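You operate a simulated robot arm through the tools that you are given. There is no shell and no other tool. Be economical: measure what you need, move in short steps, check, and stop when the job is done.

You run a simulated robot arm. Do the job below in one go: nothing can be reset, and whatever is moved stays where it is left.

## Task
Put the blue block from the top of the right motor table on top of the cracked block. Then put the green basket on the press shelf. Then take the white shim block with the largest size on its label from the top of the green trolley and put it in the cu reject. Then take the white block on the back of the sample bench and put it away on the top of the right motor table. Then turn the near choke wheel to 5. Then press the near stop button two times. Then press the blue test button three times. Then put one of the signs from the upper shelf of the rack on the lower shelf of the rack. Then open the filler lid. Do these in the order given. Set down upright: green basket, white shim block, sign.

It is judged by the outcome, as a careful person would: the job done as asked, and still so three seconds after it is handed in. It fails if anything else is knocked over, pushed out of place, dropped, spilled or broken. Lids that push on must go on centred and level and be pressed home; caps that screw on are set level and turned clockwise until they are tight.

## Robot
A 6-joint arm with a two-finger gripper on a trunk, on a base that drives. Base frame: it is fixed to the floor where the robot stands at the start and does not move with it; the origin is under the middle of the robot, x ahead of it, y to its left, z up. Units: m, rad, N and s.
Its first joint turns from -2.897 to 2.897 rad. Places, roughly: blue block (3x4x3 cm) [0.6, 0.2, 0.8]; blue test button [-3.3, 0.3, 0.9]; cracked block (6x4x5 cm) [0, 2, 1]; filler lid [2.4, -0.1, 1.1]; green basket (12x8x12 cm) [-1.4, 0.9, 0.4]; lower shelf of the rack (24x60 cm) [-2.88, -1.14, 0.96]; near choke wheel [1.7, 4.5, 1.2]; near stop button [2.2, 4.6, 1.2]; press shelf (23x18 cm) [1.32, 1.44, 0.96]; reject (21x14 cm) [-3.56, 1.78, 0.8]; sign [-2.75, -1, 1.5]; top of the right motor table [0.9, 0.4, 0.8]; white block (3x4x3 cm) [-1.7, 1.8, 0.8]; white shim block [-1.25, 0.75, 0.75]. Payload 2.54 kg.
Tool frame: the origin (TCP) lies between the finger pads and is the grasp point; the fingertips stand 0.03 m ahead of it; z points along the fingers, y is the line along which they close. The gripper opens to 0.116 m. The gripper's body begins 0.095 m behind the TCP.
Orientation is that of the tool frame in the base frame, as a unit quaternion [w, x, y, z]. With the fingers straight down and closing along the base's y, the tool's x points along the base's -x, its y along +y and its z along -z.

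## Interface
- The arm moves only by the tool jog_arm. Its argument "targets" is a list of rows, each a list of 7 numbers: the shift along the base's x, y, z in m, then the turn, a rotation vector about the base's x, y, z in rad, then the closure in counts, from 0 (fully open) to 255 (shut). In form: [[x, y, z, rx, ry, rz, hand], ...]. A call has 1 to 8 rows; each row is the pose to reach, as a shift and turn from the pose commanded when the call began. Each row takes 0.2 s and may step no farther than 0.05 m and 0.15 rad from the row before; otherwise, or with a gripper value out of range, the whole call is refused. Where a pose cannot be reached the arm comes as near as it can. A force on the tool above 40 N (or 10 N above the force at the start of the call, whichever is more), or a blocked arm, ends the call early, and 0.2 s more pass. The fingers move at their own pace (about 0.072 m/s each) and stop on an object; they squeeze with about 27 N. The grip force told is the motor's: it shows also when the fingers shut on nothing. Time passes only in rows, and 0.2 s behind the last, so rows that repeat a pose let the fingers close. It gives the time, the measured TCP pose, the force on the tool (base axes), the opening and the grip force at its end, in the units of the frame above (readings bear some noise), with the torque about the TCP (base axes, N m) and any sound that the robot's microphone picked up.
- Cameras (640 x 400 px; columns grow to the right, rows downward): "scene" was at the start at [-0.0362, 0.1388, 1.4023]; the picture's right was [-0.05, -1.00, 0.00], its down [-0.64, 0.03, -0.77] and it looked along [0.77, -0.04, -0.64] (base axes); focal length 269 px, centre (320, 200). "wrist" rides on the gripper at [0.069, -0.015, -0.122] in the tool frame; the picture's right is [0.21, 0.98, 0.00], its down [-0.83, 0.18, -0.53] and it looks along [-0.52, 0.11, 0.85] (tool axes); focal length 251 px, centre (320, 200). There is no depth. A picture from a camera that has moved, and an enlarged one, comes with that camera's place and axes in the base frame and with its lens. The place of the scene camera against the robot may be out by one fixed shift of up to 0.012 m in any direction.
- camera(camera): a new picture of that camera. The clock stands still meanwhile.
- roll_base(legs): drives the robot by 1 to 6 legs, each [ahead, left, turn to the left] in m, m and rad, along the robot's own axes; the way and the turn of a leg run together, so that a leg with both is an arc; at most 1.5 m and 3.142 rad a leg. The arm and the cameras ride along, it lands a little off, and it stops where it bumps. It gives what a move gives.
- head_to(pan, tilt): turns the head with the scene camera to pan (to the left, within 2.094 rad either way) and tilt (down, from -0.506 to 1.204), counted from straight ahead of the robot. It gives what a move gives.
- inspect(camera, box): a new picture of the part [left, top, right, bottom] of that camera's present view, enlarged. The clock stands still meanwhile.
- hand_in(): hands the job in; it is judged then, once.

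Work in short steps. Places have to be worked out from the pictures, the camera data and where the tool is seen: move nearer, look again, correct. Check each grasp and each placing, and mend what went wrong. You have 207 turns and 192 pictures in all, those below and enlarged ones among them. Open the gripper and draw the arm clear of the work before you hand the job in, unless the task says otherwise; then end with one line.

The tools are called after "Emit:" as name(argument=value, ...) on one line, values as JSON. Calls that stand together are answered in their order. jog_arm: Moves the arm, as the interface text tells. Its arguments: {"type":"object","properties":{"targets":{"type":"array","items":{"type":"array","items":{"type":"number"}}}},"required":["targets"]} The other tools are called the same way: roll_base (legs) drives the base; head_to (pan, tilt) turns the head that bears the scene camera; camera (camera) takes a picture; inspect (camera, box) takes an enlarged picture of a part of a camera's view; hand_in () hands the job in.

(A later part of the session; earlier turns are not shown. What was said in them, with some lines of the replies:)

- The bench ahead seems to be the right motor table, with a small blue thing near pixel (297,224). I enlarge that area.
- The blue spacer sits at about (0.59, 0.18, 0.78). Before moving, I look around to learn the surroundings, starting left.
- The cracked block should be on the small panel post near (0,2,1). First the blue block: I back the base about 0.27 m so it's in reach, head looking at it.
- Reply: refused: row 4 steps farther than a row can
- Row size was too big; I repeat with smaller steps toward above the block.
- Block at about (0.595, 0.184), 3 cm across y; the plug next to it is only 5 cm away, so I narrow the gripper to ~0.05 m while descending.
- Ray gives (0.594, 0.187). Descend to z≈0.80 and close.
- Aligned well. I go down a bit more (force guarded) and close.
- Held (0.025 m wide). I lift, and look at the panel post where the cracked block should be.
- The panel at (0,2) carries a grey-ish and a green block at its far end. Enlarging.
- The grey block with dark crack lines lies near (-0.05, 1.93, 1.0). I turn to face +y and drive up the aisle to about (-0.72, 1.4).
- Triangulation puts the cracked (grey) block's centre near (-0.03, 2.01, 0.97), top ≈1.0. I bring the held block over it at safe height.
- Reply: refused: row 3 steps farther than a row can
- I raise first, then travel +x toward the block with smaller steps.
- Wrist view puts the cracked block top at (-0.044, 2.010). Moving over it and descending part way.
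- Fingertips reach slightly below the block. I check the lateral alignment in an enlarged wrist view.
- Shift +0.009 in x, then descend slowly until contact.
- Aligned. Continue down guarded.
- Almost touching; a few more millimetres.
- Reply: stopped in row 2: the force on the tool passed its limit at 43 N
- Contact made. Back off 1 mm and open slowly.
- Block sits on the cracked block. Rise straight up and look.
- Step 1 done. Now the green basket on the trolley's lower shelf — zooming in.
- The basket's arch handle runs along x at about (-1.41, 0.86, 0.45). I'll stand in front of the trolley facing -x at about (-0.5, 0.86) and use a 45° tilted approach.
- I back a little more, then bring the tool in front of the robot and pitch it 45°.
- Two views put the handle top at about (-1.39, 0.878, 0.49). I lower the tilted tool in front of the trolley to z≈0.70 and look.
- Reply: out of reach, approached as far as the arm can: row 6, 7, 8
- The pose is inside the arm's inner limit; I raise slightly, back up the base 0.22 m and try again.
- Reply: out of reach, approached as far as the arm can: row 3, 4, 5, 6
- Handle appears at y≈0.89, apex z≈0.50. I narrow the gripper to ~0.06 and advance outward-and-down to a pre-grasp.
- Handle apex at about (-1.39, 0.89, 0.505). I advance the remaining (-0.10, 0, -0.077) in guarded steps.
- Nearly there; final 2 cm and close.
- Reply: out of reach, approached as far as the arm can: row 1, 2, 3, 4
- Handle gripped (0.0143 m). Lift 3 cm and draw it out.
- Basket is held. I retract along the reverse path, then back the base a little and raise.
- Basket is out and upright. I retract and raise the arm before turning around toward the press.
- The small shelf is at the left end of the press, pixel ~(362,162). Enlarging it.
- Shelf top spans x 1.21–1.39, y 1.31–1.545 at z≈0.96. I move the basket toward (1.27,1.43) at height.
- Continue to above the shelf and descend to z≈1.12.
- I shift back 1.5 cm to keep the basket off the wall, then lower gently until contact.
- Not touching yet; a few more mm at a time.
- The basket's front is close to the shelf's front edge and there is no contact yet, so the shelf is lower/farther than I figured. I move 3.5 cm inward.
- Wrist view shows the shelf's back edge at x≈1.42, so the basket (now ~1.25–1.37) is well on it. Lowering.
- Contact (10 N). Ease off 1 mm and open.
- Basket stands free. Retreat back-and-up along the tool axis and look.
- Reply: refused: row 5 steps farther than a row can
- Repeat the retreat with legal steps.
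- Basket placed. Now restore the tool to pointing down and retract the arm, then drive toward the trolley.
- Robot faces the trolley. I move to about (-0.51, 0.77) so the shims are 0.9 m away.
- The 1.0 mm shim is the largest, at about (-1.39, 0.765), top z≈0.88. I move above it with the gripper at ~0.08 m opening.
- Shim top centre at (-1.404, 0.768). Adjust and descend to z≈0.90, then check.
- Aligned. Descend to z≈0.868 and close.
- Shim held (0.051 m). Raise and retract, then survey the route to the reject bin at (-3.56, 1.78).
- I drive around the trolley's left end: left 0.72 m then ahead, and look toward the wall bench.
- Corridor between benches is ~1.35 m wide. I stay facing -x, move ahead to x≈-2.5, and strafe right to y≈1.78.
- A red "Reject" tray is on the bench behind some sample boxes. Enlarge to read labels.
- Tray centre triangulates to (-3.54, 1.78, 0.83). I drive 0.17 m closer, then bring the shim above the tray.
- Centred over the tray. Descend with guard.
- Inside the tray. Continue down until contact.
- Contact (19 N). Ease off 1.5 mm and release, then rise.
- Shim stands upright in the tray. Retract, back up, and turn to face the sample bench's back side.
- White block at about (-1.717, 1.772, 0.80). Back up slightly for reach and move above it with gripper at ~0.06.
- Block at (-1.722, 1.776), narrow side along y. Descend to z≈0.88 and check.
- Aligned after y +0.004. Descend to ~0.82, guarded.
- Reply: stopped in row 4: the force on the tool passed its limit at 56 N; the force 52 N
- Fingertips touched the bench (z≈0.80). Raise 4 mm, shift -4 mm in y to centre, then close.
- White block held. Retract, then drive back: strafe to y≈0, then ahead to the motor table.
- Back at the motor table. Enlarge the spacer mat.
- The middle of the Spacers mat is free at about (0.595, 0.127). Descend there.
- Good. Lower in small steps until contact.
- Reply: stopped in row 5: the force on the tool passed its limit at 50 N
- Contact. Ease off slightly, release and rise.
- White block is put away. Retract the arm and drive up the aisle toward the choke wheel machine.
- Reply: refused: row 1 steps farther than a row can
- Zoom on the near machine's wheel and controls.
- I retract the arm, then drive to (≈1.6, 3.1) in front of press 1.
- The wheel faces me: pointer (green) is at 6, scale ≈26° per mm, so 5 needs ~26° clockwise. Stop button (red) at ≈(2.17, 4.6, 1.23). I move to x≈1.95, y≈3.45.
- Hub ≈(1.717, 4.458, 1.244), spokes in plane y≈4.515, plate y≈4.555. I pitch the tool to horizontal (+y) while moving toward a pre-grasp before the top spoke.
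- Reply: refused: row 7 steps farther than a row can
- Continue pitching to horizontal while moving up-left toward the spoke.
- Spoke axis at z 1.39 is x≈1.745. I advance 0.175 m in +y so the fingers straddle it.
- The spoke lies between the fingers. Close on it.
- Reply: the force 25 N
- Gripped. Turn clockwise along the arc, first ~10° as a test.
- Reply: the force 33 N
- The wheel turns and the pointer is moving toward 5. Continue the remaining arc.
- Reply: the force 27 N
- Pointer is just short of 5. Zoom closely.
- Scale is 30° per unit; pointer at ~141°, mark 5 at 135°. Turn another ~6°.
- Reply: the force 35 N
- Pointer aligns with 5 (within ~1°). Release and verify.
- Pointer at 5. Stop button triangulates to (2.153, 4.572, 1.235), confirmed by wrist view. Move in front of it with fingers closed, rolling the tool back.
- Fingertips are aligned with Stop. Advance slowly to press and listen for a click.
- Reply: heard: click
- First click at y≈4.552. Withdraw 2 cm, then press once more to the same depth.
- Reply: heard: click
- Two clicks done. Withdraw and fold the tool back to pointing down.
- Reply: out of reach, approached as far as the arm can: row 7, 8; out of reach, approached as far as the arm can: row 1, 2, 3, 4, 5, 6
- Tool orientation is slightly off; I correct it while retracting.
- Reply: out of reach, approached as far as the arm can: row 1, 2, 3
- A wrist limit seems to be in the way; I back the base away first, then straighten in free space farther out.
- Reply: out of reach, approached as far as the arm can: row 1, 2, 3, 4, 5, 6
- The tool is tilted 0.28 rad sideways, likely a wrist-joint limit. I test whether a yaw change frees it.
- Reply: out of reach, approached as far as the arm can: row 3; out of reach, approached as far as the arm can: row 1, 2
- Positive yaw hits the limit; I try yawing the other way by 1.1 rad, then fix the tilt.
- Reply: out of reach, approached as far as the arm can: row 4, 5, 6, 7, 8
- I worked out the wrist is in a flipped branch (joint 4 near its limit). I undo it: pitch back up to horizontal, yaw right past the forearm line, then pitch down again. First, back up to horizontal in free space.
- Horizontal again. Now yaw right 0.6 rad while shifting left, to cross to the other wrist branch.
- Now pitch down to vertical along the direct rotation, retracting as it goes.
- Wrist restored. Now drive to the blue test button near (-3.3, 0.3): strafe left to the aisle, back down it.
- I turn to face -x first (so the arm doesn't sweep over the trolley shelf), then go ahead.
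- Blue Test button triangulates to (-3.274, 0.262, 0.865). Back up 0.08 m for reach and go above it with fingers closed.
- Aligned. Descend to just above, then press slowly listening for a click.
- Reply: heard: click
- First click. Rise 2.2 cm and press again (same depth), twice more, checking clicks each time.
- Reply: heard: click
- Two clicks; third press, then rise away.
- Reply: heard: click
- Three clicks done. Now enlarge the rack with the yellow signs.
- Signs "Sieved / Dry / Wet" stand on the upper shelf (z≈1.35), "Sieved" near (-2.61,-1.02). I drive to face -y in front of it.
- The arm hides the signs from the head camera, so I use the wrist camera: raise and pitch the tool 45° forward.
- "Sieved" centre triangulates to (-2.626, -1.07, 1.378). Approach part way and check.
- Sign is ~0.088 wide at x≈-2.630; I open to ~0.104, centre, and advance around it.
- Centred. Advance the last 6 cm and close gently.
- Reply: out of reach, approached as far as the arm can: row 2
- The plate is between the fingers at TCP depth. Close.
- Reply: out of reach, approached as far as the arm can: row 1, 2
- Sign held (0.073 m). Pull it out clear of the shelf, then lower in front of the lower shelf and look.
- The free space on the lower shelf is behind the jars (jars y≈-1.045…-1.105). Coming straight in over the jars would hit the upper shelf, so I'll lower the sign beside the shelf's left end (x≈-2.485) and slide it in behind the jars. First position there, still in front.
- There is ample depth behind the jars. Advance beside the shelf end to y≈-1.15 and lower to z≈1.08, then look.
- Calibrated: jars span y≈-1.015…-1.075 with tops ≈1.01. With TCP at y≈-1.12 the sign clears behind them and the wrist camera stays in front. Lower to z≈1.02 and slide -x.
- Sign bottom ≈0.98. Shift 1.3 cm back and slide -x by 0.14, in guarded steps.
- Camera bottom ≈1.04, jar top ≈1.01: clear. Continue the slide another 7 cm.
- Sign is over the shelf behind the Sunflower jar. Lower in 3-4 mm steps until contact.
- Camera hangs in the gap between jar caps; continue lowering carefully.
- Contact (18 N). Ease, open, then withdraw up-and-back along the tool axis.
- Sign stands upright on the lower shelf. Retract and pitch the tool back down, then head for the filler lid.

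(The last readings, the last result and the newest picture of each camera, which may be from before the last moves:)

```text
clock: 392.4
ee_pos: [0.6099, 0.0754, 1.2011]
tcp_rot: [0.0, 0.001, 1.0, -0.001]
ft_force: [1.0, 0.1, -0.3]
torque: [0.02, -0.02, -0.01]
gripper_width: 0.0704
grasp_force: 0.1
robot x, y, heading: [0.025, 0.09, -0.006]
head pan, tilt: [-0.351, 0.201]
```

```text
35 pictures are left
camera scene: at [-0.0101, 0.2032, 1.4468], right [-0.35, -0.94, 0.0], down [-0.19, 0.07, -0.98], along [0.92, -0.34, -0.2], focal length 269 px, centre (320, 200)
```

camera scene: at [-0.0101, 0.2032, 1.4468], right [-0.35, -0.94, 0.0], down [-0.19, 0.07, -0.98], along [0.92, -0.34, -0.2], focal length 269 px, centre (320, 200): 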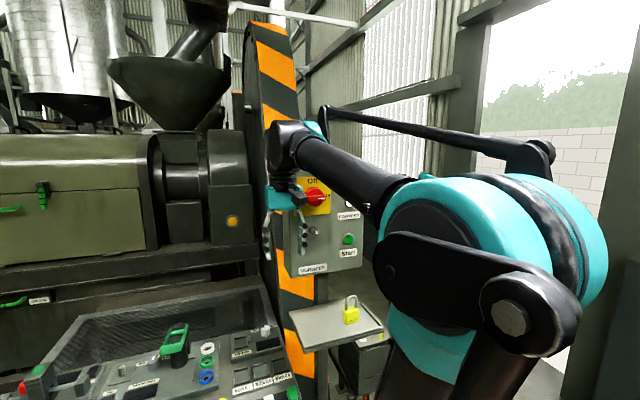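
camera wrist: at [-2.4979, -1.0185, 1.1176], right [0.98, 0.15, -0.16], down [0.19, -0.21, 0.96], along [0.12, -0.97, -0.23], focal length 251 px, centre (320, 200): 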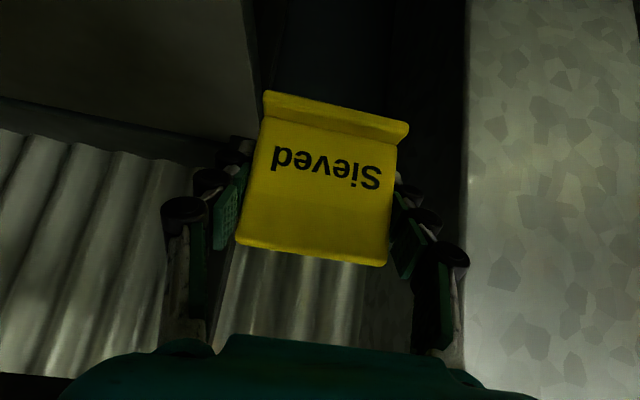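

The filler at (2.4,-0.1) must be behind the belt guard; I go around the right side to look.

Emit:
roll_base(legs=[[0, -0.94, 0], [0.6, 0, 0]])

Emit:
head_to(pan=0.35, tilt=0.2)

Emit:
camera(camera="scene")

```text
clock: 400.3
ee_pos: [1.1893, -0.9003, 1.2025]
tcp_rot: [0.0, 0.012, 1.0, -0.001]
ft_force: [-0.2, -0.4, 0.0]
torque: [-0.01, 0.04, 0.01]
gripper_width: 0.0708
grasp_force: 0.0
robot x, y, heading: [0.605, -0.8692, -0.026]
head pan, tilt: [-0.351, 0.201]
```

```text
clock: 401.4
ee_pos: [1.1889, -0.9002, 1.2017]
tcp_rot: [-0.001, 0.012, 1.0, -0.001]
ft_force: [0.2, 0.0, -0.5]
torque: [0.05, -0.01, 0.03]
gripper_width: 0.0706
grasp_force: 0.1
robot x, y, heading: [0.6074, -0.8695, -0.03]
head pan, tilt: [0.351, 0.201]
```

```text
34 pictures are left
camera scene: at [0.5736, -0.6949, 1.4469], right [0.32, -0.95, 0.0], down [-0.19, -0.06, -0.98], along [0.93, 0.31, -0.2], focal length 269 px, centre (320, 200)
```

scene: 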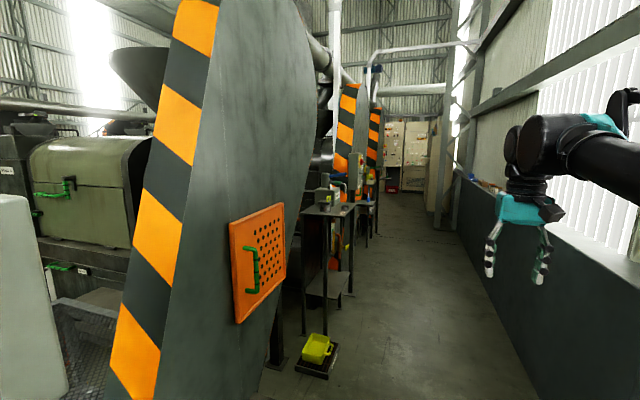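

An alley runs behind the guard; the filler projects to about pixel (323,194). Enlarge.

Emit:
inspect(camera="scene", box=[280, 140, 400, 260])

```text
3.33 times, centred on (340, 200) of scene
camera zoom: at [0.5736, -0.6949, 1.4469], right [0.32, -0.95, 0.0], down [-0.19, -0.06, -0.98], along [0.93, 0.31, -0.2], focal length 895 px, centre (253, 200)
```

zoom: 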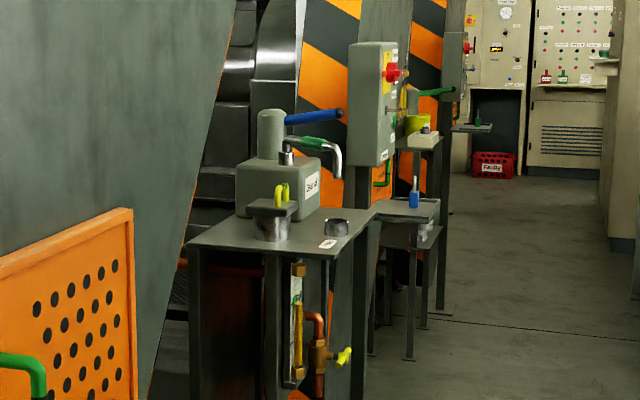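

I drive further along the alley and look at the filler closely.

Emit:
roll_base(legs=[[0.95, 0.03, 0.03]])

Emit:
head_to(pan=0.65, tilt=0.4)

Emit:
camera(camera="scene")

```text
clock: 406.4
ee_pos: [2.1349, -0.8535, 1.2032]
tcp_rot: [0.0, -0.006, 1.0, -0.001]
ft_force: [-0.2, 0.6, 0.2]
torque: [-0.01, 0.01, -0.01]
gripper_width: 0.0705
grasp_force: 0.1
robot x, y, heading: [1.5495, -0.8455, 0.013]
head pan, tilt: [0.351, 0.201]
```

```text
clock: 407.1
ee_pos: [2.135, -0.854, 1.2017]
tcp_rot: [0.001, -0.006, 1.0, 0.0]
ft_force: [1.2, 0.1, 0.4]
torque: [0.01, -0.02, -0.01]
gripper_width: 0.0706
grasp_force: 0.0
robot x, y, heading: [1.551, -0.8472, 0.018]
head pan, tilt: [0.649, 0.4]
```

```text
32 pictures are left
camera scene: at [1.4991, -0.6476, 1.4284], right [0.61, -0.79, 0.0], down [-0.31, -0.24, -0.92], along [0.73, 0.57, -0.39], focal length 269 px, centre (320, 200)
```

scene: 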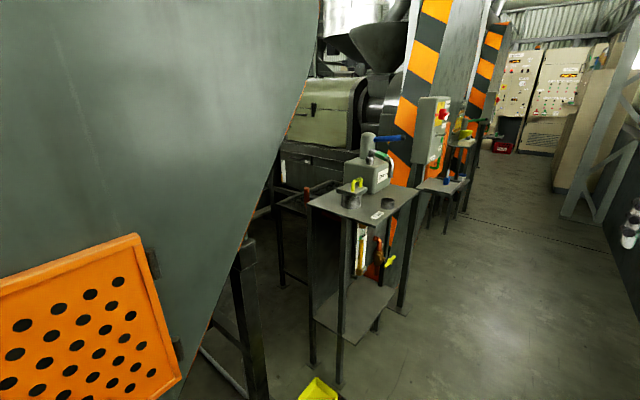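

Emit:
inspect(camera="scene", box=[300, 120, 430, 225])

```text
3.81 times, centred on (365, 172) of scene
camera zoom: at [1.4991, -0.6476, 1.4284], right [0.61, -0.79, 0.0], down [-0.31, -0.24, -0.92], along [0.73, 0.57, -0.39], focal length 1023 px, centre (149, 305)
```

zoom: 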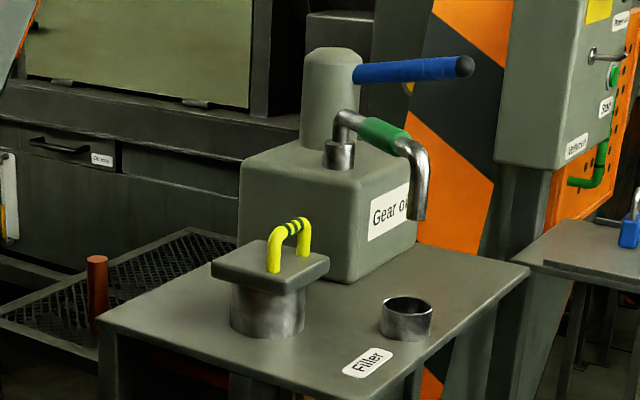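

Emit:
inspect(camera="scene", box=[337, 165, 397, 220])

```text
7.27 times, centred on (367, 192) of scene
camera zoom: at [1.4991, -0.6476, 1.4284], right [0.61, -0.79, 0.0], down [-0.31, -0.24, -0.92], along [0.73, 0.57, -0.39], focal length 1953 px, centre (-22, 254)
```

zoom: 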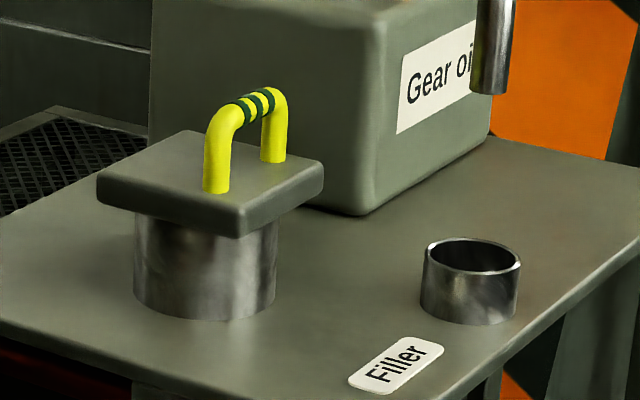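

The lid plate carries a yellow bar handle (along x) near its -y edge, so the hinge is at the back (+y). I move to x≈1.83 and bring the open gripper above it to measure.

Emit:
roll_base(legs=[[0.28, 0, 0]])

Emit:
jog_arm(targets=[[-0.005, 0.049, 0.005, 0, 0, 0, 100], [-0.01, 0.098, 0.01, 0, 0, 0, 100], [-0.015, 0.147, 0.015, 0, 0, 0, 100], [-0.02, 0.196, 0.02, 0, 0, 0, 100], [-0.025, 0.245, 0.025, 0, 0, 0, 120], [-0.03, 0.294, 0.03, 0, 0, 0, 140], [-0.035, 0.343, 0.035, 0, 0, 0, 140], [-0.04, 0.392, 0.04, 0, 0, 0, 140]])

Emit:
jog_arm(targets=[[-0.01, 0.049, 0, 0, 0, 0, 140], [-0.02, 0.097, 0, 0, 0, 0, 140], [-0.03, 0.145, 0, 0, 0, 0, 140], [-0.03, 0.193, 0, 0, 0, 0, 140]])

Emit:
camera(camera="wrist")

```text
clock: 409.1
ee_pos: [2.4144, -0.8521, 1.2007]
tcp_rot: [0.001, -0.005, 1.0, -0.001]
ft_force: [0.9, -0.1, -0.2]
torque: [0.0, 0.02, -0.01]
gripper_width: 0.0704
grasp_force: 0.1
robot x, y, heading: [1.8312, -0.8442, 0.014]
head pan, tilt: [0.649, 0.4]
```

```text
clock: 410.9
ee_pos: [2.3748, -0.46, 1.2422]
tcp_rot: [0.0, -0.004, 1.0, -0.001]
ft_force: [-0.1, -0.4, 0.2]
torque: [0.07, 0.02, 0.0]
gripper_width: 0.0522
grasp_force: 0.1
robot x, y, heading: [1.8287, -0.8438, 0.006]
head pan, tilt: [0.649, 0.4]
```

```text
clock: 411.9
ee_pos: [2.3461, -0.2679, 1.2429]
tcp_rot: [0.001, -0.004, 1.0, -0.001]
ft_force: [0.5, -1.9, 0.4]
torque: [0.11, -0.01, -0.02]
gripper_width: 0.0524
grasp_force: 0.1
robot x, y, heading: [1.8288, -0.8434, 0.007]
head pan, tilt: [0.649, 0.4]
```

```text
29 pictures are left
camera wrist: at [2.2762, -0.282, 1.3644], right [-0.22, 0.97, 0.0], down [0.82, 0.19, 0.53], along [0.52, 0.12, -0.85], focal length 251 px, centre (320, 200)
```

wrist: 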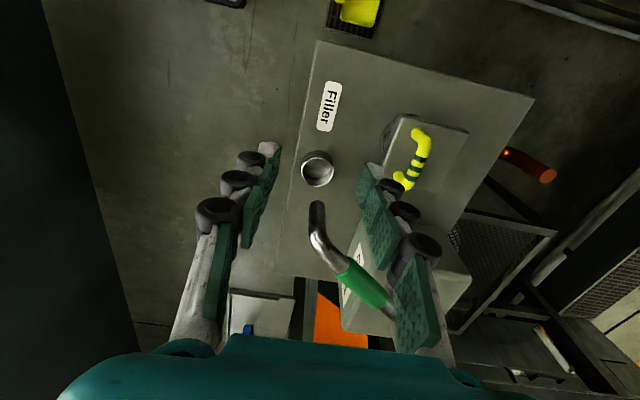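

Handle bar at ≈(2.355,-0.155,1.10); plate spans y -0.17…-0.08, hinge at the +y edge (z≈1.055). Move above the handle and descend to straddle it.

Emit:
jog_arm(targets=[[0.004, 0.04, -0.01, 0, 0, 0, 150], [0.009, 0.08, -0.03, 0, 0, 0, 160], [0.009, 0.113, -0.06, 0, 0, 0, 160]])

Emit:
camera(camera="wrist")

```text
clock: 412.7
ee_pos: [2.3505, -0.1613, 1.1756]
tcp_rot: [0.0, -0.005, 1.0, -0.001]
ft_force: [-0.5, -0.3, 0.1]
torque: [0.02, -0.02, 0.02]
gripper_width: 0.0433
grasp_force: 0.1
out of reach, approached as far as the arm can: row 3
robot x, y, heading: [1.829, -0.8421, 0.017]
head pan, tilt: [0.649, 0.4]
```

```text
28 pictures are left
camera wrist: at [2.2814, -0.1772, 1.2974], right [-0.22, 0.97, 0.0], down [0.82, 0.19, 0.53], along [0.52, 0.12, -0.85], focal length 251 px, centre (320, 200)
```

wrist: 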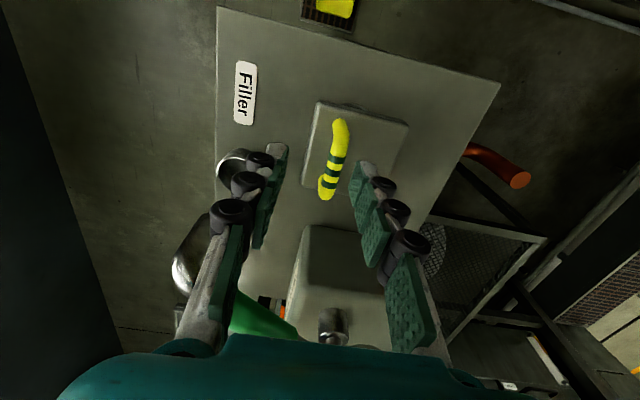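

The pose is at a wrist/reach limit from here. I lift off, and reposition the base to (≈1.55,-0.6) for a straighter reach.

Emit:
jog_arm(targets=[[-0.02, -0.03, 0.03, 0, 0, 0, 160], [-0.04, -0.07, 0.05, 0, 0, 0, 160], [-0.06, -0.11, 0.06, 0, 0, 0, 160], [-0.08, -0.15, 0.07, 0, 0, 0, 160]])

Emit:
roll_base(legs=[[-0.28, 0, 0], [0, 0.24, 0]])

Emit:
jog_arm(targets=[[0.045, -0.005, 0, 0, 0, 0, 160], [0.09, -0.01, 0, 0, 0, 0, 160], [0.135, -0.015, 0, 0, 0, 0, 160], [0.18, -0.02, 0, 0, 0, 0, 160], [0.225, -0.025, -0.01, 0, 0, 0, 160]])

```text
clock: 413.7
ee_pos: [2.2701, -0.3106, 1.2448]
tcp_rot: [0.0, -0.006, 1.0, -0.001]
ft_force: [0.2, -0.6, -0.1]
torque: [-0.1, 0.06, 0.01]
gripper_width: 0.0434
grasp_force: 0.0
robot x, y, heading: [1.8264, -0.8461, 0.005]
head pan, tilt: [0.649, 0.4]
```

```text
clock: 416.6
ee_pos: [1.9886, -0.1844, 1.247]
tcp_rot: [-0.002, -0.003, 1.0, -0.01]
ft_force: [-4.8, -22.9, 5.4]
torque: [3.71, -0.91, -0.35]
gripper_width: 0.0433
grasp_force: 0.0
robot x, y, heading: [1.5505, -0.7102, 0.014]
head pan, tilt: [0.649, 0.4]
stopped in leg 2: the force on the tool passed its limit at 200 N (the readings are from after the stop); the commanded pose is now the measured one
```

```text
clock: 417.8
ee_pos: [2.2145, -0.2089, 1.2341]
tcp_rot: [-0.001, -0.004, 1.0, -0.009]
ft_force: [-0.4, -0.1, 1.1]
torque: [0.0, -0.11, -0.02]
gripper_width: 0.0432
grasp_force: 0.1
robot x, y, heading: [1.5499, -0.7094, 0.014]
head pan, tilt: [0.649, 0.4]
```

The arm bumped the belt guard while strafing (fixed structure). I check that nothing was disturbed.

Emit:
camera(camera="scene")

Emit:
camera(camera="wrist")

```text
27 pictures are left
camera scene: at [1.4986, -0.5107, 1.4283], right [0.62, -0.79, 0.0], down [-0.31, -0.24, -0.92], along [0.73, 0.57, -0.39], focal length 269 px, centre (320, 200)
```

scene: 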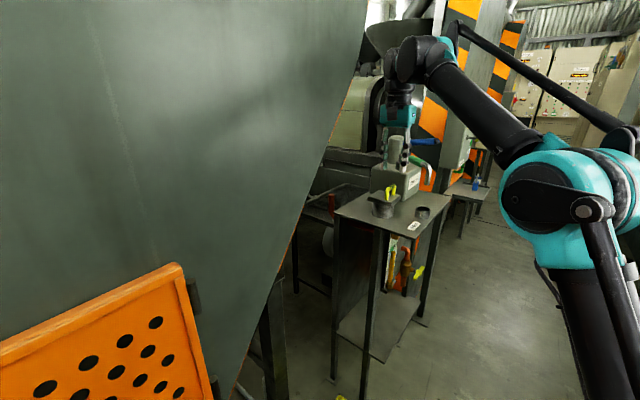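

```text
26 pictures are left
camera wrist: at [2.1458, -0.2224, 1.3563], right [-0.22, 0.97, -0.02], down [0.83, 0.2, 0.53], along [0.52, 0.1, -0.85], focal length 251 px, centre (320, 200)
```

wrist: 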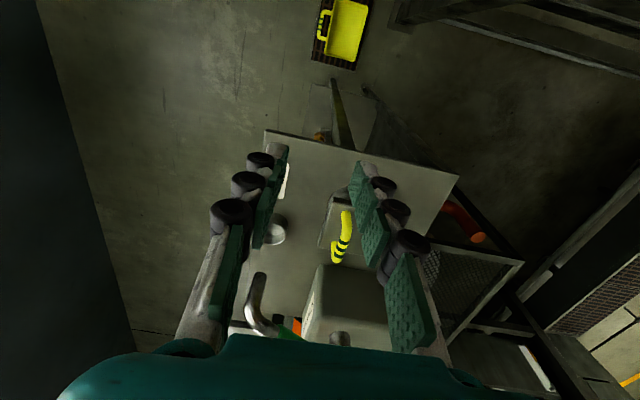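

Nothing disturbed. From here approach the handle again at (2.353,-0.154).

Emit:
jog_arm(targets=[[0.04, 0.015, -0.01, 0, 0, 0, 160], [0.08, 0.03, -0.02, 0, 0, 0, 160], [0.12, 0.045, -0.035, 0, 0, 0, 160], [0.1385, 0.055, -0.064, 0, 0, 0, 160]])

Emit:
camera(camera="wrist")

```text
clock: 418.8
ee_pos: [2.3147, -0.1856, 1.1708]
tcp_rot: [-0.002, -0.003, 1.0, -0.009]
ft_force: [-0.6, 0.3, 0.6]
torque: [0.0, -0.01, 0.02]
gripper_width: 0.0432
grasp_force: 0.1
out of reach, approached as far as the arm can: row 2, 3, 4
robot x, y, heading: [1.5509, -0.7075, 0.013]
head pan, tilt: [0.649, 0.4]
```

```text
25 pictures are left
camera wrist: at [2.2453, -0.1991, 1.2937], right [-0.22, 0.98, -0.02], down [0.83, 0.2, 0.53], along [0.52, 0.1, -0.85], focal length 251 px, centre (320, 200)
```

wrist: 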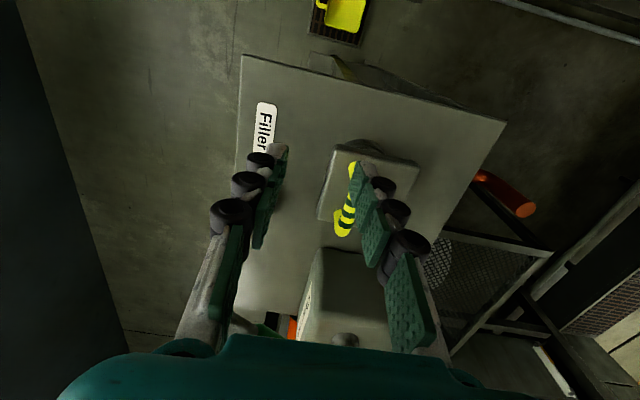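

Reach is just short; nudge the base forward 6 cm.

Emit:
roll_base(legs=[[0.06, 0, 0]])

Emit:
jog_arm(targets=[[-0.01, 0.015, 0, 0, 0, 0, 160], [-0.018, 0.031, -0.005, 0, 0, 0, 160]])

Emit:
camera(camera="wrist")

```text
clock: 419.8
ee_pos: [2.3748, -0.1854, 1.1721]
tcp_rot: [-0.002, -0.003, 1.0, -0.01]
ft_force: [-0.3, 0.0, 0.6]
torque: [-0.01, 0.01, 0.0]
gripper_width: 0.0433
grasp_force: 0.0
robot x, y, heading: [1.6105, -0.7054, 0.011]
head pan, tilt: [0.649, 0.4]
```

```text
clock: 420.4
ee_pos: [2.3548, -0.1587, 1.1649]
tcp_rot: [-0.003, -0.003, 1.0, -0.009]
ft_force: [0.2, -0.8, -1.1]
torque: [0.02, 0.03, 0.04]
gripper_width: 0.0435
grasp_force: 0.1
out of reach, approached as far as the arm can: row 1, 2
robot x, y, heading: [1.6083, -0.7068, 0.016]
head pan, tilt: [0.649, 0.4]
```

```text
24 pictures are left
camera wrist: at [2.2857, -0.1725, 1.286], right [-0.22, 0.98, -0.02], down [0.83, 0.2, 0.53], along [0.52, 0.1, -0.85], focal length 251 px, centre (320, 200)
```

wrist: 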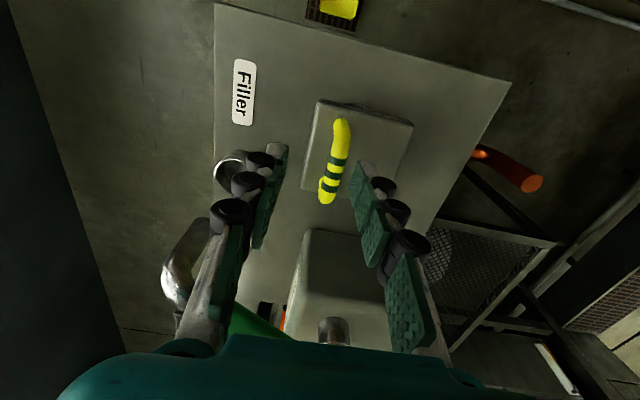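

I now realise the arm's axis sits ~0.22 m ahead of the robot centre, so I should move the base further forward (to ≈(2.0,-0.65)) to have room for the opening arc. First lift and retract clear.

Emit:
jog_arm(targets=[[0, -0.005, 0.045, 0, 0, 0, 160], [-0.02, -0.035, 0.075, 0, 0, 0, 160], [-0.05, -0.07, 0.085, 0, 0, 0, 160], [-0.085, -0.105, 0.085, 0, 0, 0, 160], [-0.12, -0.14, 0.085, 0, 0, 0, 160], [-0.155, -0.175, 0.085, 0, 0, 0, 160], [-0.19, -0.21, 0.085, 0, 0, 0, 160], [-0.225, -0.245, 0.085, 0, 0, 0, 160]])

Emit:
jog_arm(targets=[[-0.04, -0.015, 0, 0, 0, 0, 160], [-0.08, -0.03, 0, 0, 0, 0, 160], [-0.12, -0.045, 0, 0, 0, 0, 160]])

Emit:
roll_base(legs=[[0.37, 0.04, 0]])

```text
clock: 422.2
ee_pos: [2.1291, -0.4011, 1.2467]
tcp_rot: [-0.003, -0.002, 1.0, -0.01]
ft_force: [0.9, 1.2, -0.7]
torque: [-0.04, 0.08, -0.01]
gripper_width: 0.0433
grasp_force: 0.0
out of reach, approached as far as the arm can: row 1, 2
robot x, y, heading: [1.6111, -0.7041, 0.015]
head pan, tilt: [0.649, 0.4]
```

```text
clock: 423.0
ee_pos: [2.0074, -0.4484, 1.2478]
tcp_rot: [-0.002, -0.003, 1.0, -0.009]
ft_force: [0.5, -0.6, -0.2]
torque: [-0.06, 0.02, -0.04]
gripper_width: 0.0435
grasp_force: 0.1
robot x, y, heading: [1.6101, -0.7096, 0.019]
head pan, tilt: [0.649, 0.4]
```

```text
clock: 425.4
ee_pos: [2.3873, -0.4077, 1.2474]
tcp_rot: [-0.001, 0.002, 1.0, -0.01]
ft_force: [0.2, -0.1, -0.1]
torque: [-0.01, 0.02, -0.06]
gripper_width: 0.0434
grasp_force: 0.1
robot x, y, heading: [1.9865, -0.6628, -0.0]
head pan, tilt: [0.649, 0.4]
```

Now approach the handle again from here.

Emit:
jog_arm(targets=[[-0.029, 0.045, 0, 0, 0, 0, 160], [-0.029, 0.09, 0, 0, 0, 0, 160], [-0.029, 0.135, 0, 0, 0, 0, 160], [-0.029, 0.18, 0, 0, 0, 0, 160], [-0.029, 0.225, -0.02, 0, 0, 0, 160], [-0.029, 0.258, -0.05, 0, 0, 0, 160], [-0.029, 0.258, -0.085, 0, 0, 0, 160]])

Emit:
camera(camera="wrist")

```text
refused: row 1 steps farther than a row can; nothing moved
```

```text
23 pictures are left
camera wrist: at [2.3191, -0.4203, 1.37], right [-0.21, 0.98, -0.02], down [0.83, 0.19, 0.53], along [0.52, 0.1, -0.85], focal length 251 px, centre (320, 200)
```

wrist: 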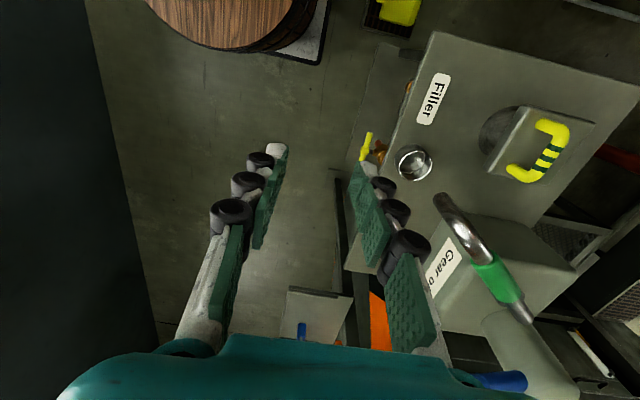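

Emit:
jog_arm(targets=[[-0.01, 0.045, 0, 0, 0, 0, 160], [-0.02, 0.09, 0, 0, 0, 0, 160], [-0.029, 0.135, 0, 0, 0, 0, 160], [-0.029, 0.18, 0, 0, 0, 0, 160], [-0.029, 0.22, -0.02, 0, 0, 0, 160], [-0.029, 0.255, -0.05, 0, 0, 0, 160], [-0.029, 0.258, -0.085, 0, 0, 0, 160]])

Emit:
camera(camera="wrist")

```text
clock: 427.0
ee_pos: [2.3583, -0.1496, 1.1605]
tcp_rot: [-0.002, 0.003, 1.0, -0.01]
ft_force: [0.0, -0.3, 0.1]
torque: [0.03, -0.01, -0.01]
gripper_width: 0.0431
grasp_force: 0.0
robot x, y, heading: [1.9884, -0.6631, 0.006]
head pan, tilt: [0.649, 0.4]
```

```text
22 pictures are left
camera wrist: at [2.2901, -0.1623, 1.2837], right [-0.21, 0.98, -0.02], down [0.83, 0.19, 0.53], along [0.52, 0.1, -0.85], focal length 251 px, centre (320, 200)
```

wrist: 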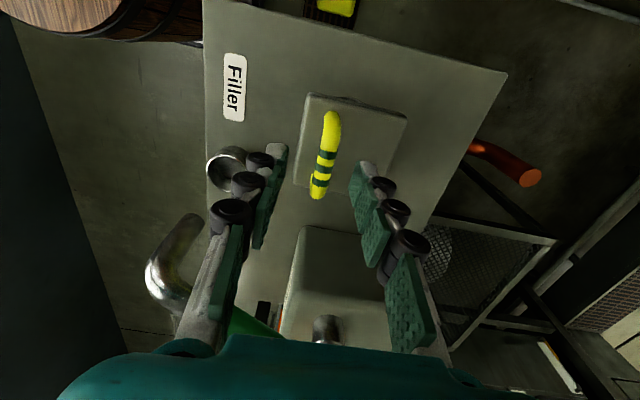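

Aligned over the bar. Descend 6 cm and close.

Emit:
jog_arm(targets=[[0.002, 0.003, -0.03, 0, 0, 0, 160], [0.002, 0.003, -0.05, 0, 0, 0, 160], [0.002, 0.003, -0.06, 0, 0, 0, 160]])

Emit:
jog_arm(targets=[[0, 0, 0, 0, 0, 0, 255], [0, 0, 0, 0, 0, 0, 255], [0, 0, 0, 0, 0, 0, 255]])

Emit:
camera(camera="wrist")

```text
clock: 427.8
ee_pos: [2.3617, -0.1477, 1.1021]
tcp_rot: [-0.002, 0.001, 1.0, -0.01]
ft_force: [-0.1, 0.2, 0.5]
torque: [-0.05, 0.0, 0.0]
gripper_width: 0.043
grasp_force: 0.1
robot x, y, heading: [1.9909, -0.6613, 0.004]
head pan, tilt: [0.649, 0.4]
```

```text
clock: 428.6
ee_pos: [2.3618, -0.1436, 1.1006]
tcp_rot: [-0.002, 0.001, 1.0, -0.008]
ft_force: [3.1, 39.5, -5.3]
torque: [0.44, -0.09, -0.19]
gripper_width: 0.0126
grasp_force: 39.4
robot x, y, heading: [1.9896, -0.6624, -0.0]
head pan, tilt: [0.649, 0.4]
```

```text
21 pictures are left
camera wrist: at [2.2934, -0.1571, 1.2232], right [-0.21, 0.98, -0.02], down [0.83, 0.19, 0.53], along [0.52, 0.1, -0.85], focal length 251 px, centre (320, 200)
```

wrist: 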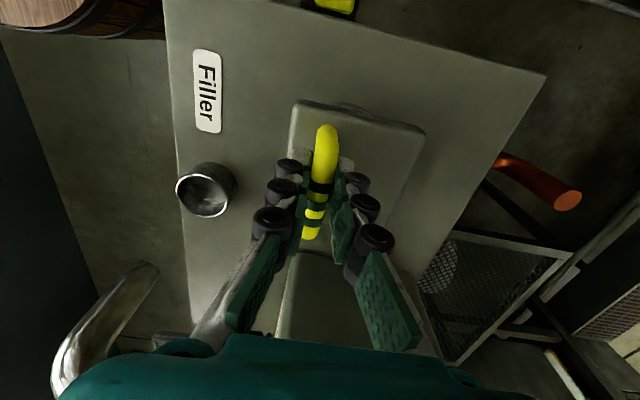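

Bar gripped. Relieve the side load, then lift 1.5 cm to feel whether it is hinged.

Emit:
jog_arm(targets=[[0, 0.004, 0, 0, 0, 0, 255], [0, 0.005, 0.005, 0, 0, 0, 255], [0, 0.007, 0.012, 0, 0, 0, 255]])

Emit:
inspect(camera="scene", box=[160, 100, 400, 280])

```text
clock: 429.4
ee_pos: [2.3619, -0.1382, 1.1136]
tcp_rot: [-0.003, 0.001, 1.0, -0.01]
ft_force: [4.0, 27.9, -28.7]
torque: [0.31, -0.22, -0.05]
gripper_width: 0.013
grasp_force: 39.3
robot x, y, heading: [1.9931, -0.666, 0.009]
head pan, tilt: [0.649, 0.4]
```

```text
2.22 times, centred on (280, 190) of scene
camera zoom: at [1.9409, -0.4626, 1.428], right [0.61, -0.79, 0.0], down [-0.31, -0.24, -0.92], along [0.73, 0.56, -0.39], focal length 597 px, centre (409, 222)
```

zoom: 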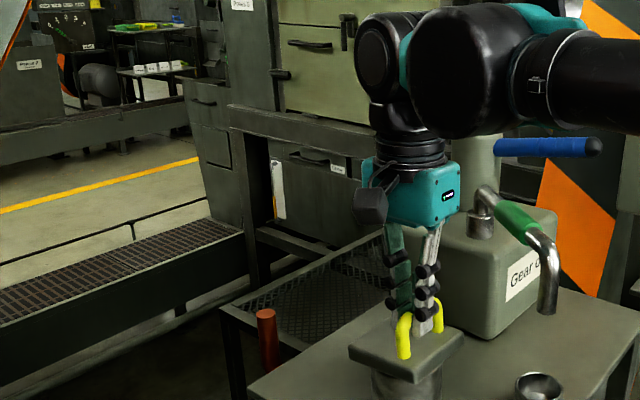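

Reaction confirms a hinge at +y. Follow the arc up and back.

Emit:
jog_arm(targets=[[0, 0.009, 0.003, 0, 0, 0, 255], [0, 0.018, 0.008, 0, 0, 0, 255], [0, 0.03, 0.0155, 0, 0, 0, 255]])

Emit:
inspect(camera="scene", box=[270, 190, 350, 270])

```text
clock: 430.2
ee_pos: [2.3641, -0.1112, 1.1314]
tcp_rot: [-0.001, 0.003, 1.0, -0.01]
ft_force: [30.0, -19.0, 24.9]
torque: [-0.64, -0.24, 0.54]
gripper_width: 0.0133
grasp_force: 40.6
robot x, y, heading: [1.9869, -0.662, 0.004]
head pan, tilt: [0.649, 0.4]
```

```text
5.00 times, centred on (310, 230) of scene
camera zoom: at [1.9416, -0.4666, 1.4286], right [0.61, -0.79, 0.0], down [-0.31, -0.24, -0.92], along [0.73, 0.56, -0.39], focal length 1343 px, centre (370, 50)
```

zoom: 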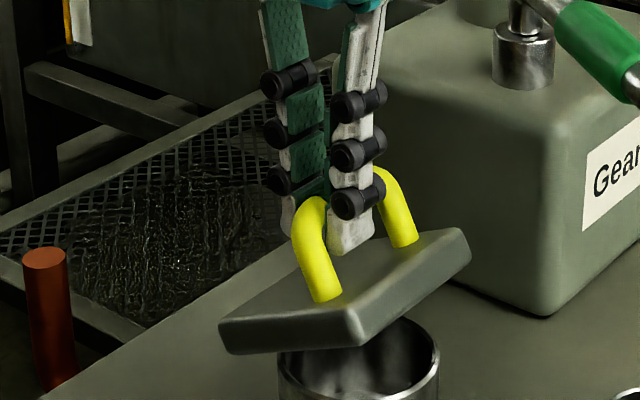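

Lid is ~25° open. Forces show the true radius is a little larger; I adjust the arc outward (hinge ≈ y -0.052) and continue.

Emit:
jog_arm(targets=[[0.003, 0.003, 0.009, 0, 0, 0, 255], [0.003, 0.0068, 0.0129, 0, 0, 0, 255], [0.003, 0.0196, 0.0191, 0, 0, 0, 255]])

```text
clock: 431.0
ee_pos: [2.3641, -0.0885, 1.1499]
tcp_rot: [-0.003, 0.002, 1.0, -0.009]
ft_force: [12.0, 3.5, -29.8]
torque: [0.02, -0.58, 0.06]
gripper_width: 0.0142
grasp_force: 40.3
robot x, y, heading: [1.9889, -0.6615, 0.004]
head pan, tilt: [0.649, 0.4]
```

Refit of the hinge: (-0.058, 1.0595), r≈0.092; lid is ~45° open. Continue along this arc.

Emit:
jog_arm(targets=[[0.003, 0.008, 0.001, 0, 0, 0, 255], [0.003, 0.016, 0.003, 0, 0, 0, 255], [0.003, 0.024, 0.004, 0, 0, 0, 255], [0.003, 0.032, 0.0044, 0, 0, 0, 255]])

Emit:
inspect(camera="scene", box=[270, 180, 360, 270])

```text
clock: 432.0
ee_pos: [2.3661, -0.0585, 1.1532]
tcp_rot: [-0.002, 0.001, 1.0, -0.009]
ft_force: [-0.1, -5.7, -29.2]
torque: [-0.18, -0.09, -0.68]
gripper_width: 0.0136
grasp_force: 40.3
robot x, y, heading: [1.9896, -0.665, 0.005]
head pan, tilt: [0.649, 0.4]
```

```text
4.44 times, centred on (315, 225) of scene
camera zoom: at [1.9407, -0.4642, 1.4282], right [0.61, -0.79, 0.0], down [-0.31, -0.24, -0.92], along [0.73, 0.56, -0.39], focal length 1194 px, centre (342, 89)
```

zoom: 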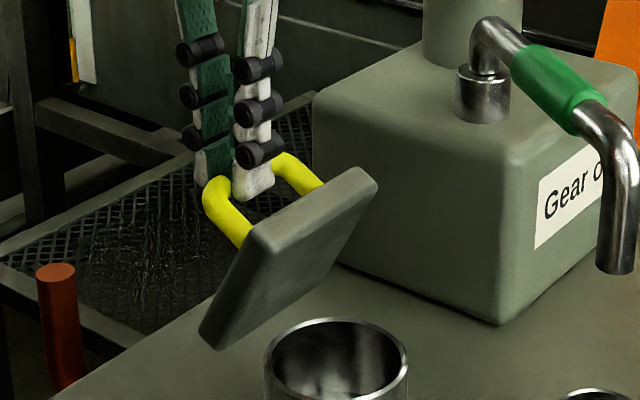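

Lid ~65° open and rising well. Continue over the top.

Emit:
jog_arm(targets=[[0, 0.008, -0.003, 0, 0, 0, 255], [0, 0.015, -0.005, 0, 0, 0, 255], [0, 0.027, -0.009, 0, 0, 0, 255], [0, 0.038, -0.0145, 0, 0, 0, 255]])

Emit:
inspect(camera="scene", box=[270, 180, 360, 270])

```text
clock: 433.0
ee_pos: [2.3674, -0.02, 1.1398]
tcp_rot: [-0.001, 0.002, 1.0, -0.01]
ft_force: [3.3, -8.6, -11.2]
torque: [-0.26, -0.58, -0.7]
gripper_width: 0.0138
grasp_force: 40.3
robot x, y, heading: [1.9915, -0.665, 0.003]
head pan, tilt: [0.649, 0.4]
```

```text
4.44 times, centred on (315, 225) of scene
camera zoom: at [1.9407, -0.4647, 1.4283], right [0.61, -0.79, 0.0], down [-0.31, -0.24, -0.92], along [0.73, 0.56, -0.39], focal length 1194 px, centre (342, 89)
```

zoom: 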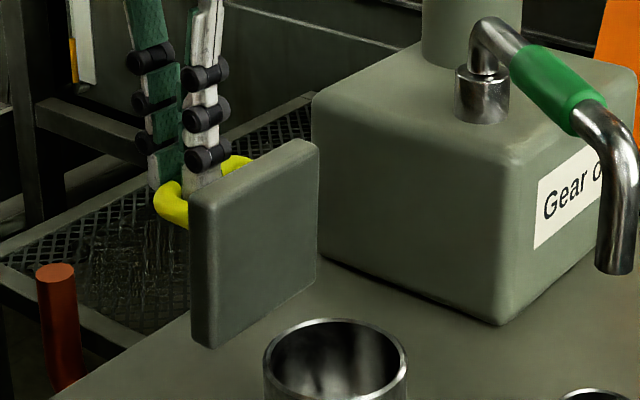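

About 90° open. Go a bit past vertical (to ~105–110°).

Emit:
jog_arm(targets=[[0, 0.006, -0.003, 0, 0, 0, 255], [0, 0.0125, -0.006, 0, 0, 0, 255], [0, 0.0225, -0.0135, 0, 0, 0, 255], [0, 0.029, -0.0195, 0, 0, 0, 255]])

Emit:
inspect(camera="scene", box=[270, 180, 360, 270])

```text
clock: 433.9
ee_pos: [2.3652, 0.0034, 1.1284]
tcp_rot: [-0.002, 0.0, 1.0, -0.01]
ft_force: [-0.1, -1.4, 23.3]
torque: [-0.1, -0.05, 0.08]
gripper_width: 0.0002
grasp_force: 29.3
robot x, y, heading: [1.9901, -0.6629, 0.003]
head pan, tilt: [0.649, 0.4]
stopped in row 4: the force on the tool passed its limit at 51 N (the readings are from after the stop); the commanded pose is now the measured one
```

```text
4.44 times, centred on (315, 225) of scene
camera zoom: at [1.9398, -0.4654, 1.4284], right [0.61, -0.79, 0.0], down [-0.31, -0.24, -0.92], along [0.73, 0.56, -0.39], focal length 1194 px, centre (342, 89)
```

zoom: 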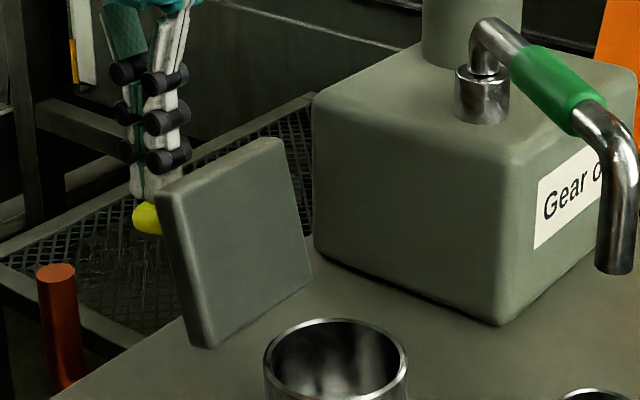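

The grip slipped off but the lid stands past vertical. Rise straight up and check it stays.

Emit:
jog_arm(targets=[[0, 0.002, 0.03, 0, 0, 0, 255], [0, 0.0, 0.07, 0, 0, 0, 255], [0, 0.0, 0.07, 0, 0, 0, 255], [0, 0.0, 0.07, 0, 0, 0, 255]])

Emit:
inspect(camera="scene", box=[270, 170, 370, 270])

```text
clock: 434.9
ee_pos: [2.3659, 0.0013, 1.1969]
tcp_rot: [-0.002, 0.002, 1.0, -0.01]
ft_force: [0.1, 0.0, 0.1]
torque: [0.03, -0.01, 0.02]
gripper_width: 0.0
grasp_force: 29.1
robot x, y, heading: [1.9915, -0.6649, 0.006]
head pan, tilt: [0.649, 0.4]
```

```text
4.00 times, centred on (320, 220) of scene
camera zoom: at [1.9402, -0.4646, 1.4283], right [0.61, -0.79, 0.0], down [-0.31, -0.24, -0.92], along [0.73, 0.56, -0.39], focal length 1074 px, centre (320, 120)
```

zoom: 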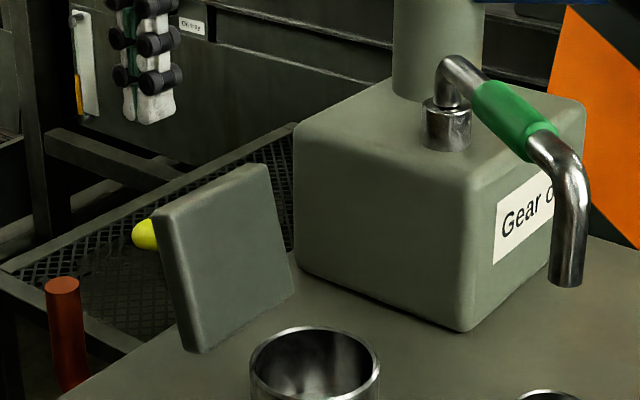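

The lid stays open past vertical. Raise, retract clear of the table and open the gripper.

Emit:
jog_arm(targets=[[0, 0, 0.045, 0, 0, 0, 255], [-0.01, -0.04, 0.065, 0, 0, 0, 255], [-0.015, -0.085, 0.065, 0, 0, 0, 255], [-0.02, -0.13, 0.065, 0, 0, 0, 255], [-0.02, -0.175, 0.065, 0, 0, 0, 255], [-0.02, -0.22, 0.065, 0, 0, 0, 200], [-0.02, -0.265, 0.065, 0, 0, 0, 100], [-0.02, -0.31, 0.065, 0, 0, 0, 50]])

Emit:
jog_arm(targets=[[0, -0.045, 0, 0, 0, 0, 0], [0, -0.09, 0, 0, 0, 0, 0], [0, -0.135, 0, 0, 0, 0, 0], [0, -0.18, 0, 0, 0, 0, 0]])

Emit:
inspect(camera="scene", box=[240, 140, 400, 280])

```text
clock: 436.7
ee_pos: [2.3454, -0.3075, 1.2611]
tcp_rot: [-0.001, 0.001, 1.0, -0.009]
ft_force: [0.5, 0.9, -0.4]
torque: [-0.09, 0.05, 0.03]
gripper_width: 0.0926
grasp_force: 0.1
robot x, y, heading: [1.9877, -0.6652, 0.002]
head pan, tilt: [0.649, 0.4]
```

```text
clock: 437.7
ee_pos: [2.347, -0.4861, 1.2599]
tcp_rot: [-0.003, 0.002, 1.0, -0.009]
ft_force: [1.1, 0.5, 0.2]
torque: [-0.05, -0.01, 0.01]
gripper_width: 0.1159
grasp_force: 0.1
robot x, y, heading: [1.986, -0.6649, 0.003]
head pan, tilt: [0.649, 0.4]
```

```text
2.86 times, centred on (320, 210) of scene
camera zoom: at [1.9403, -0.4644, 1.4283], right [0.61, -0.79, 0.0], down [-0.31, -0.24, -0.92], along [0.73, 0.56, -0.39], focal length 767 px, centre (320, 171)
```

zoom: 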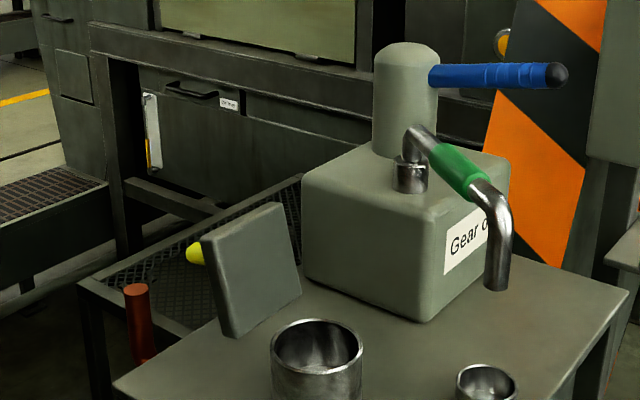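

The filler lid stays open, the gripper is open and the arm is clear of the work, so I hand the job in.

Emit:
hand_in()

```text
The job is handed in.
```

I did all nine steps in the order given and handed the job in. While I was getting into position for the filler lid, the arm bumped the belt guard hard (the stop tripped at 200 N); the pictures afterwards showed nothing out of place.
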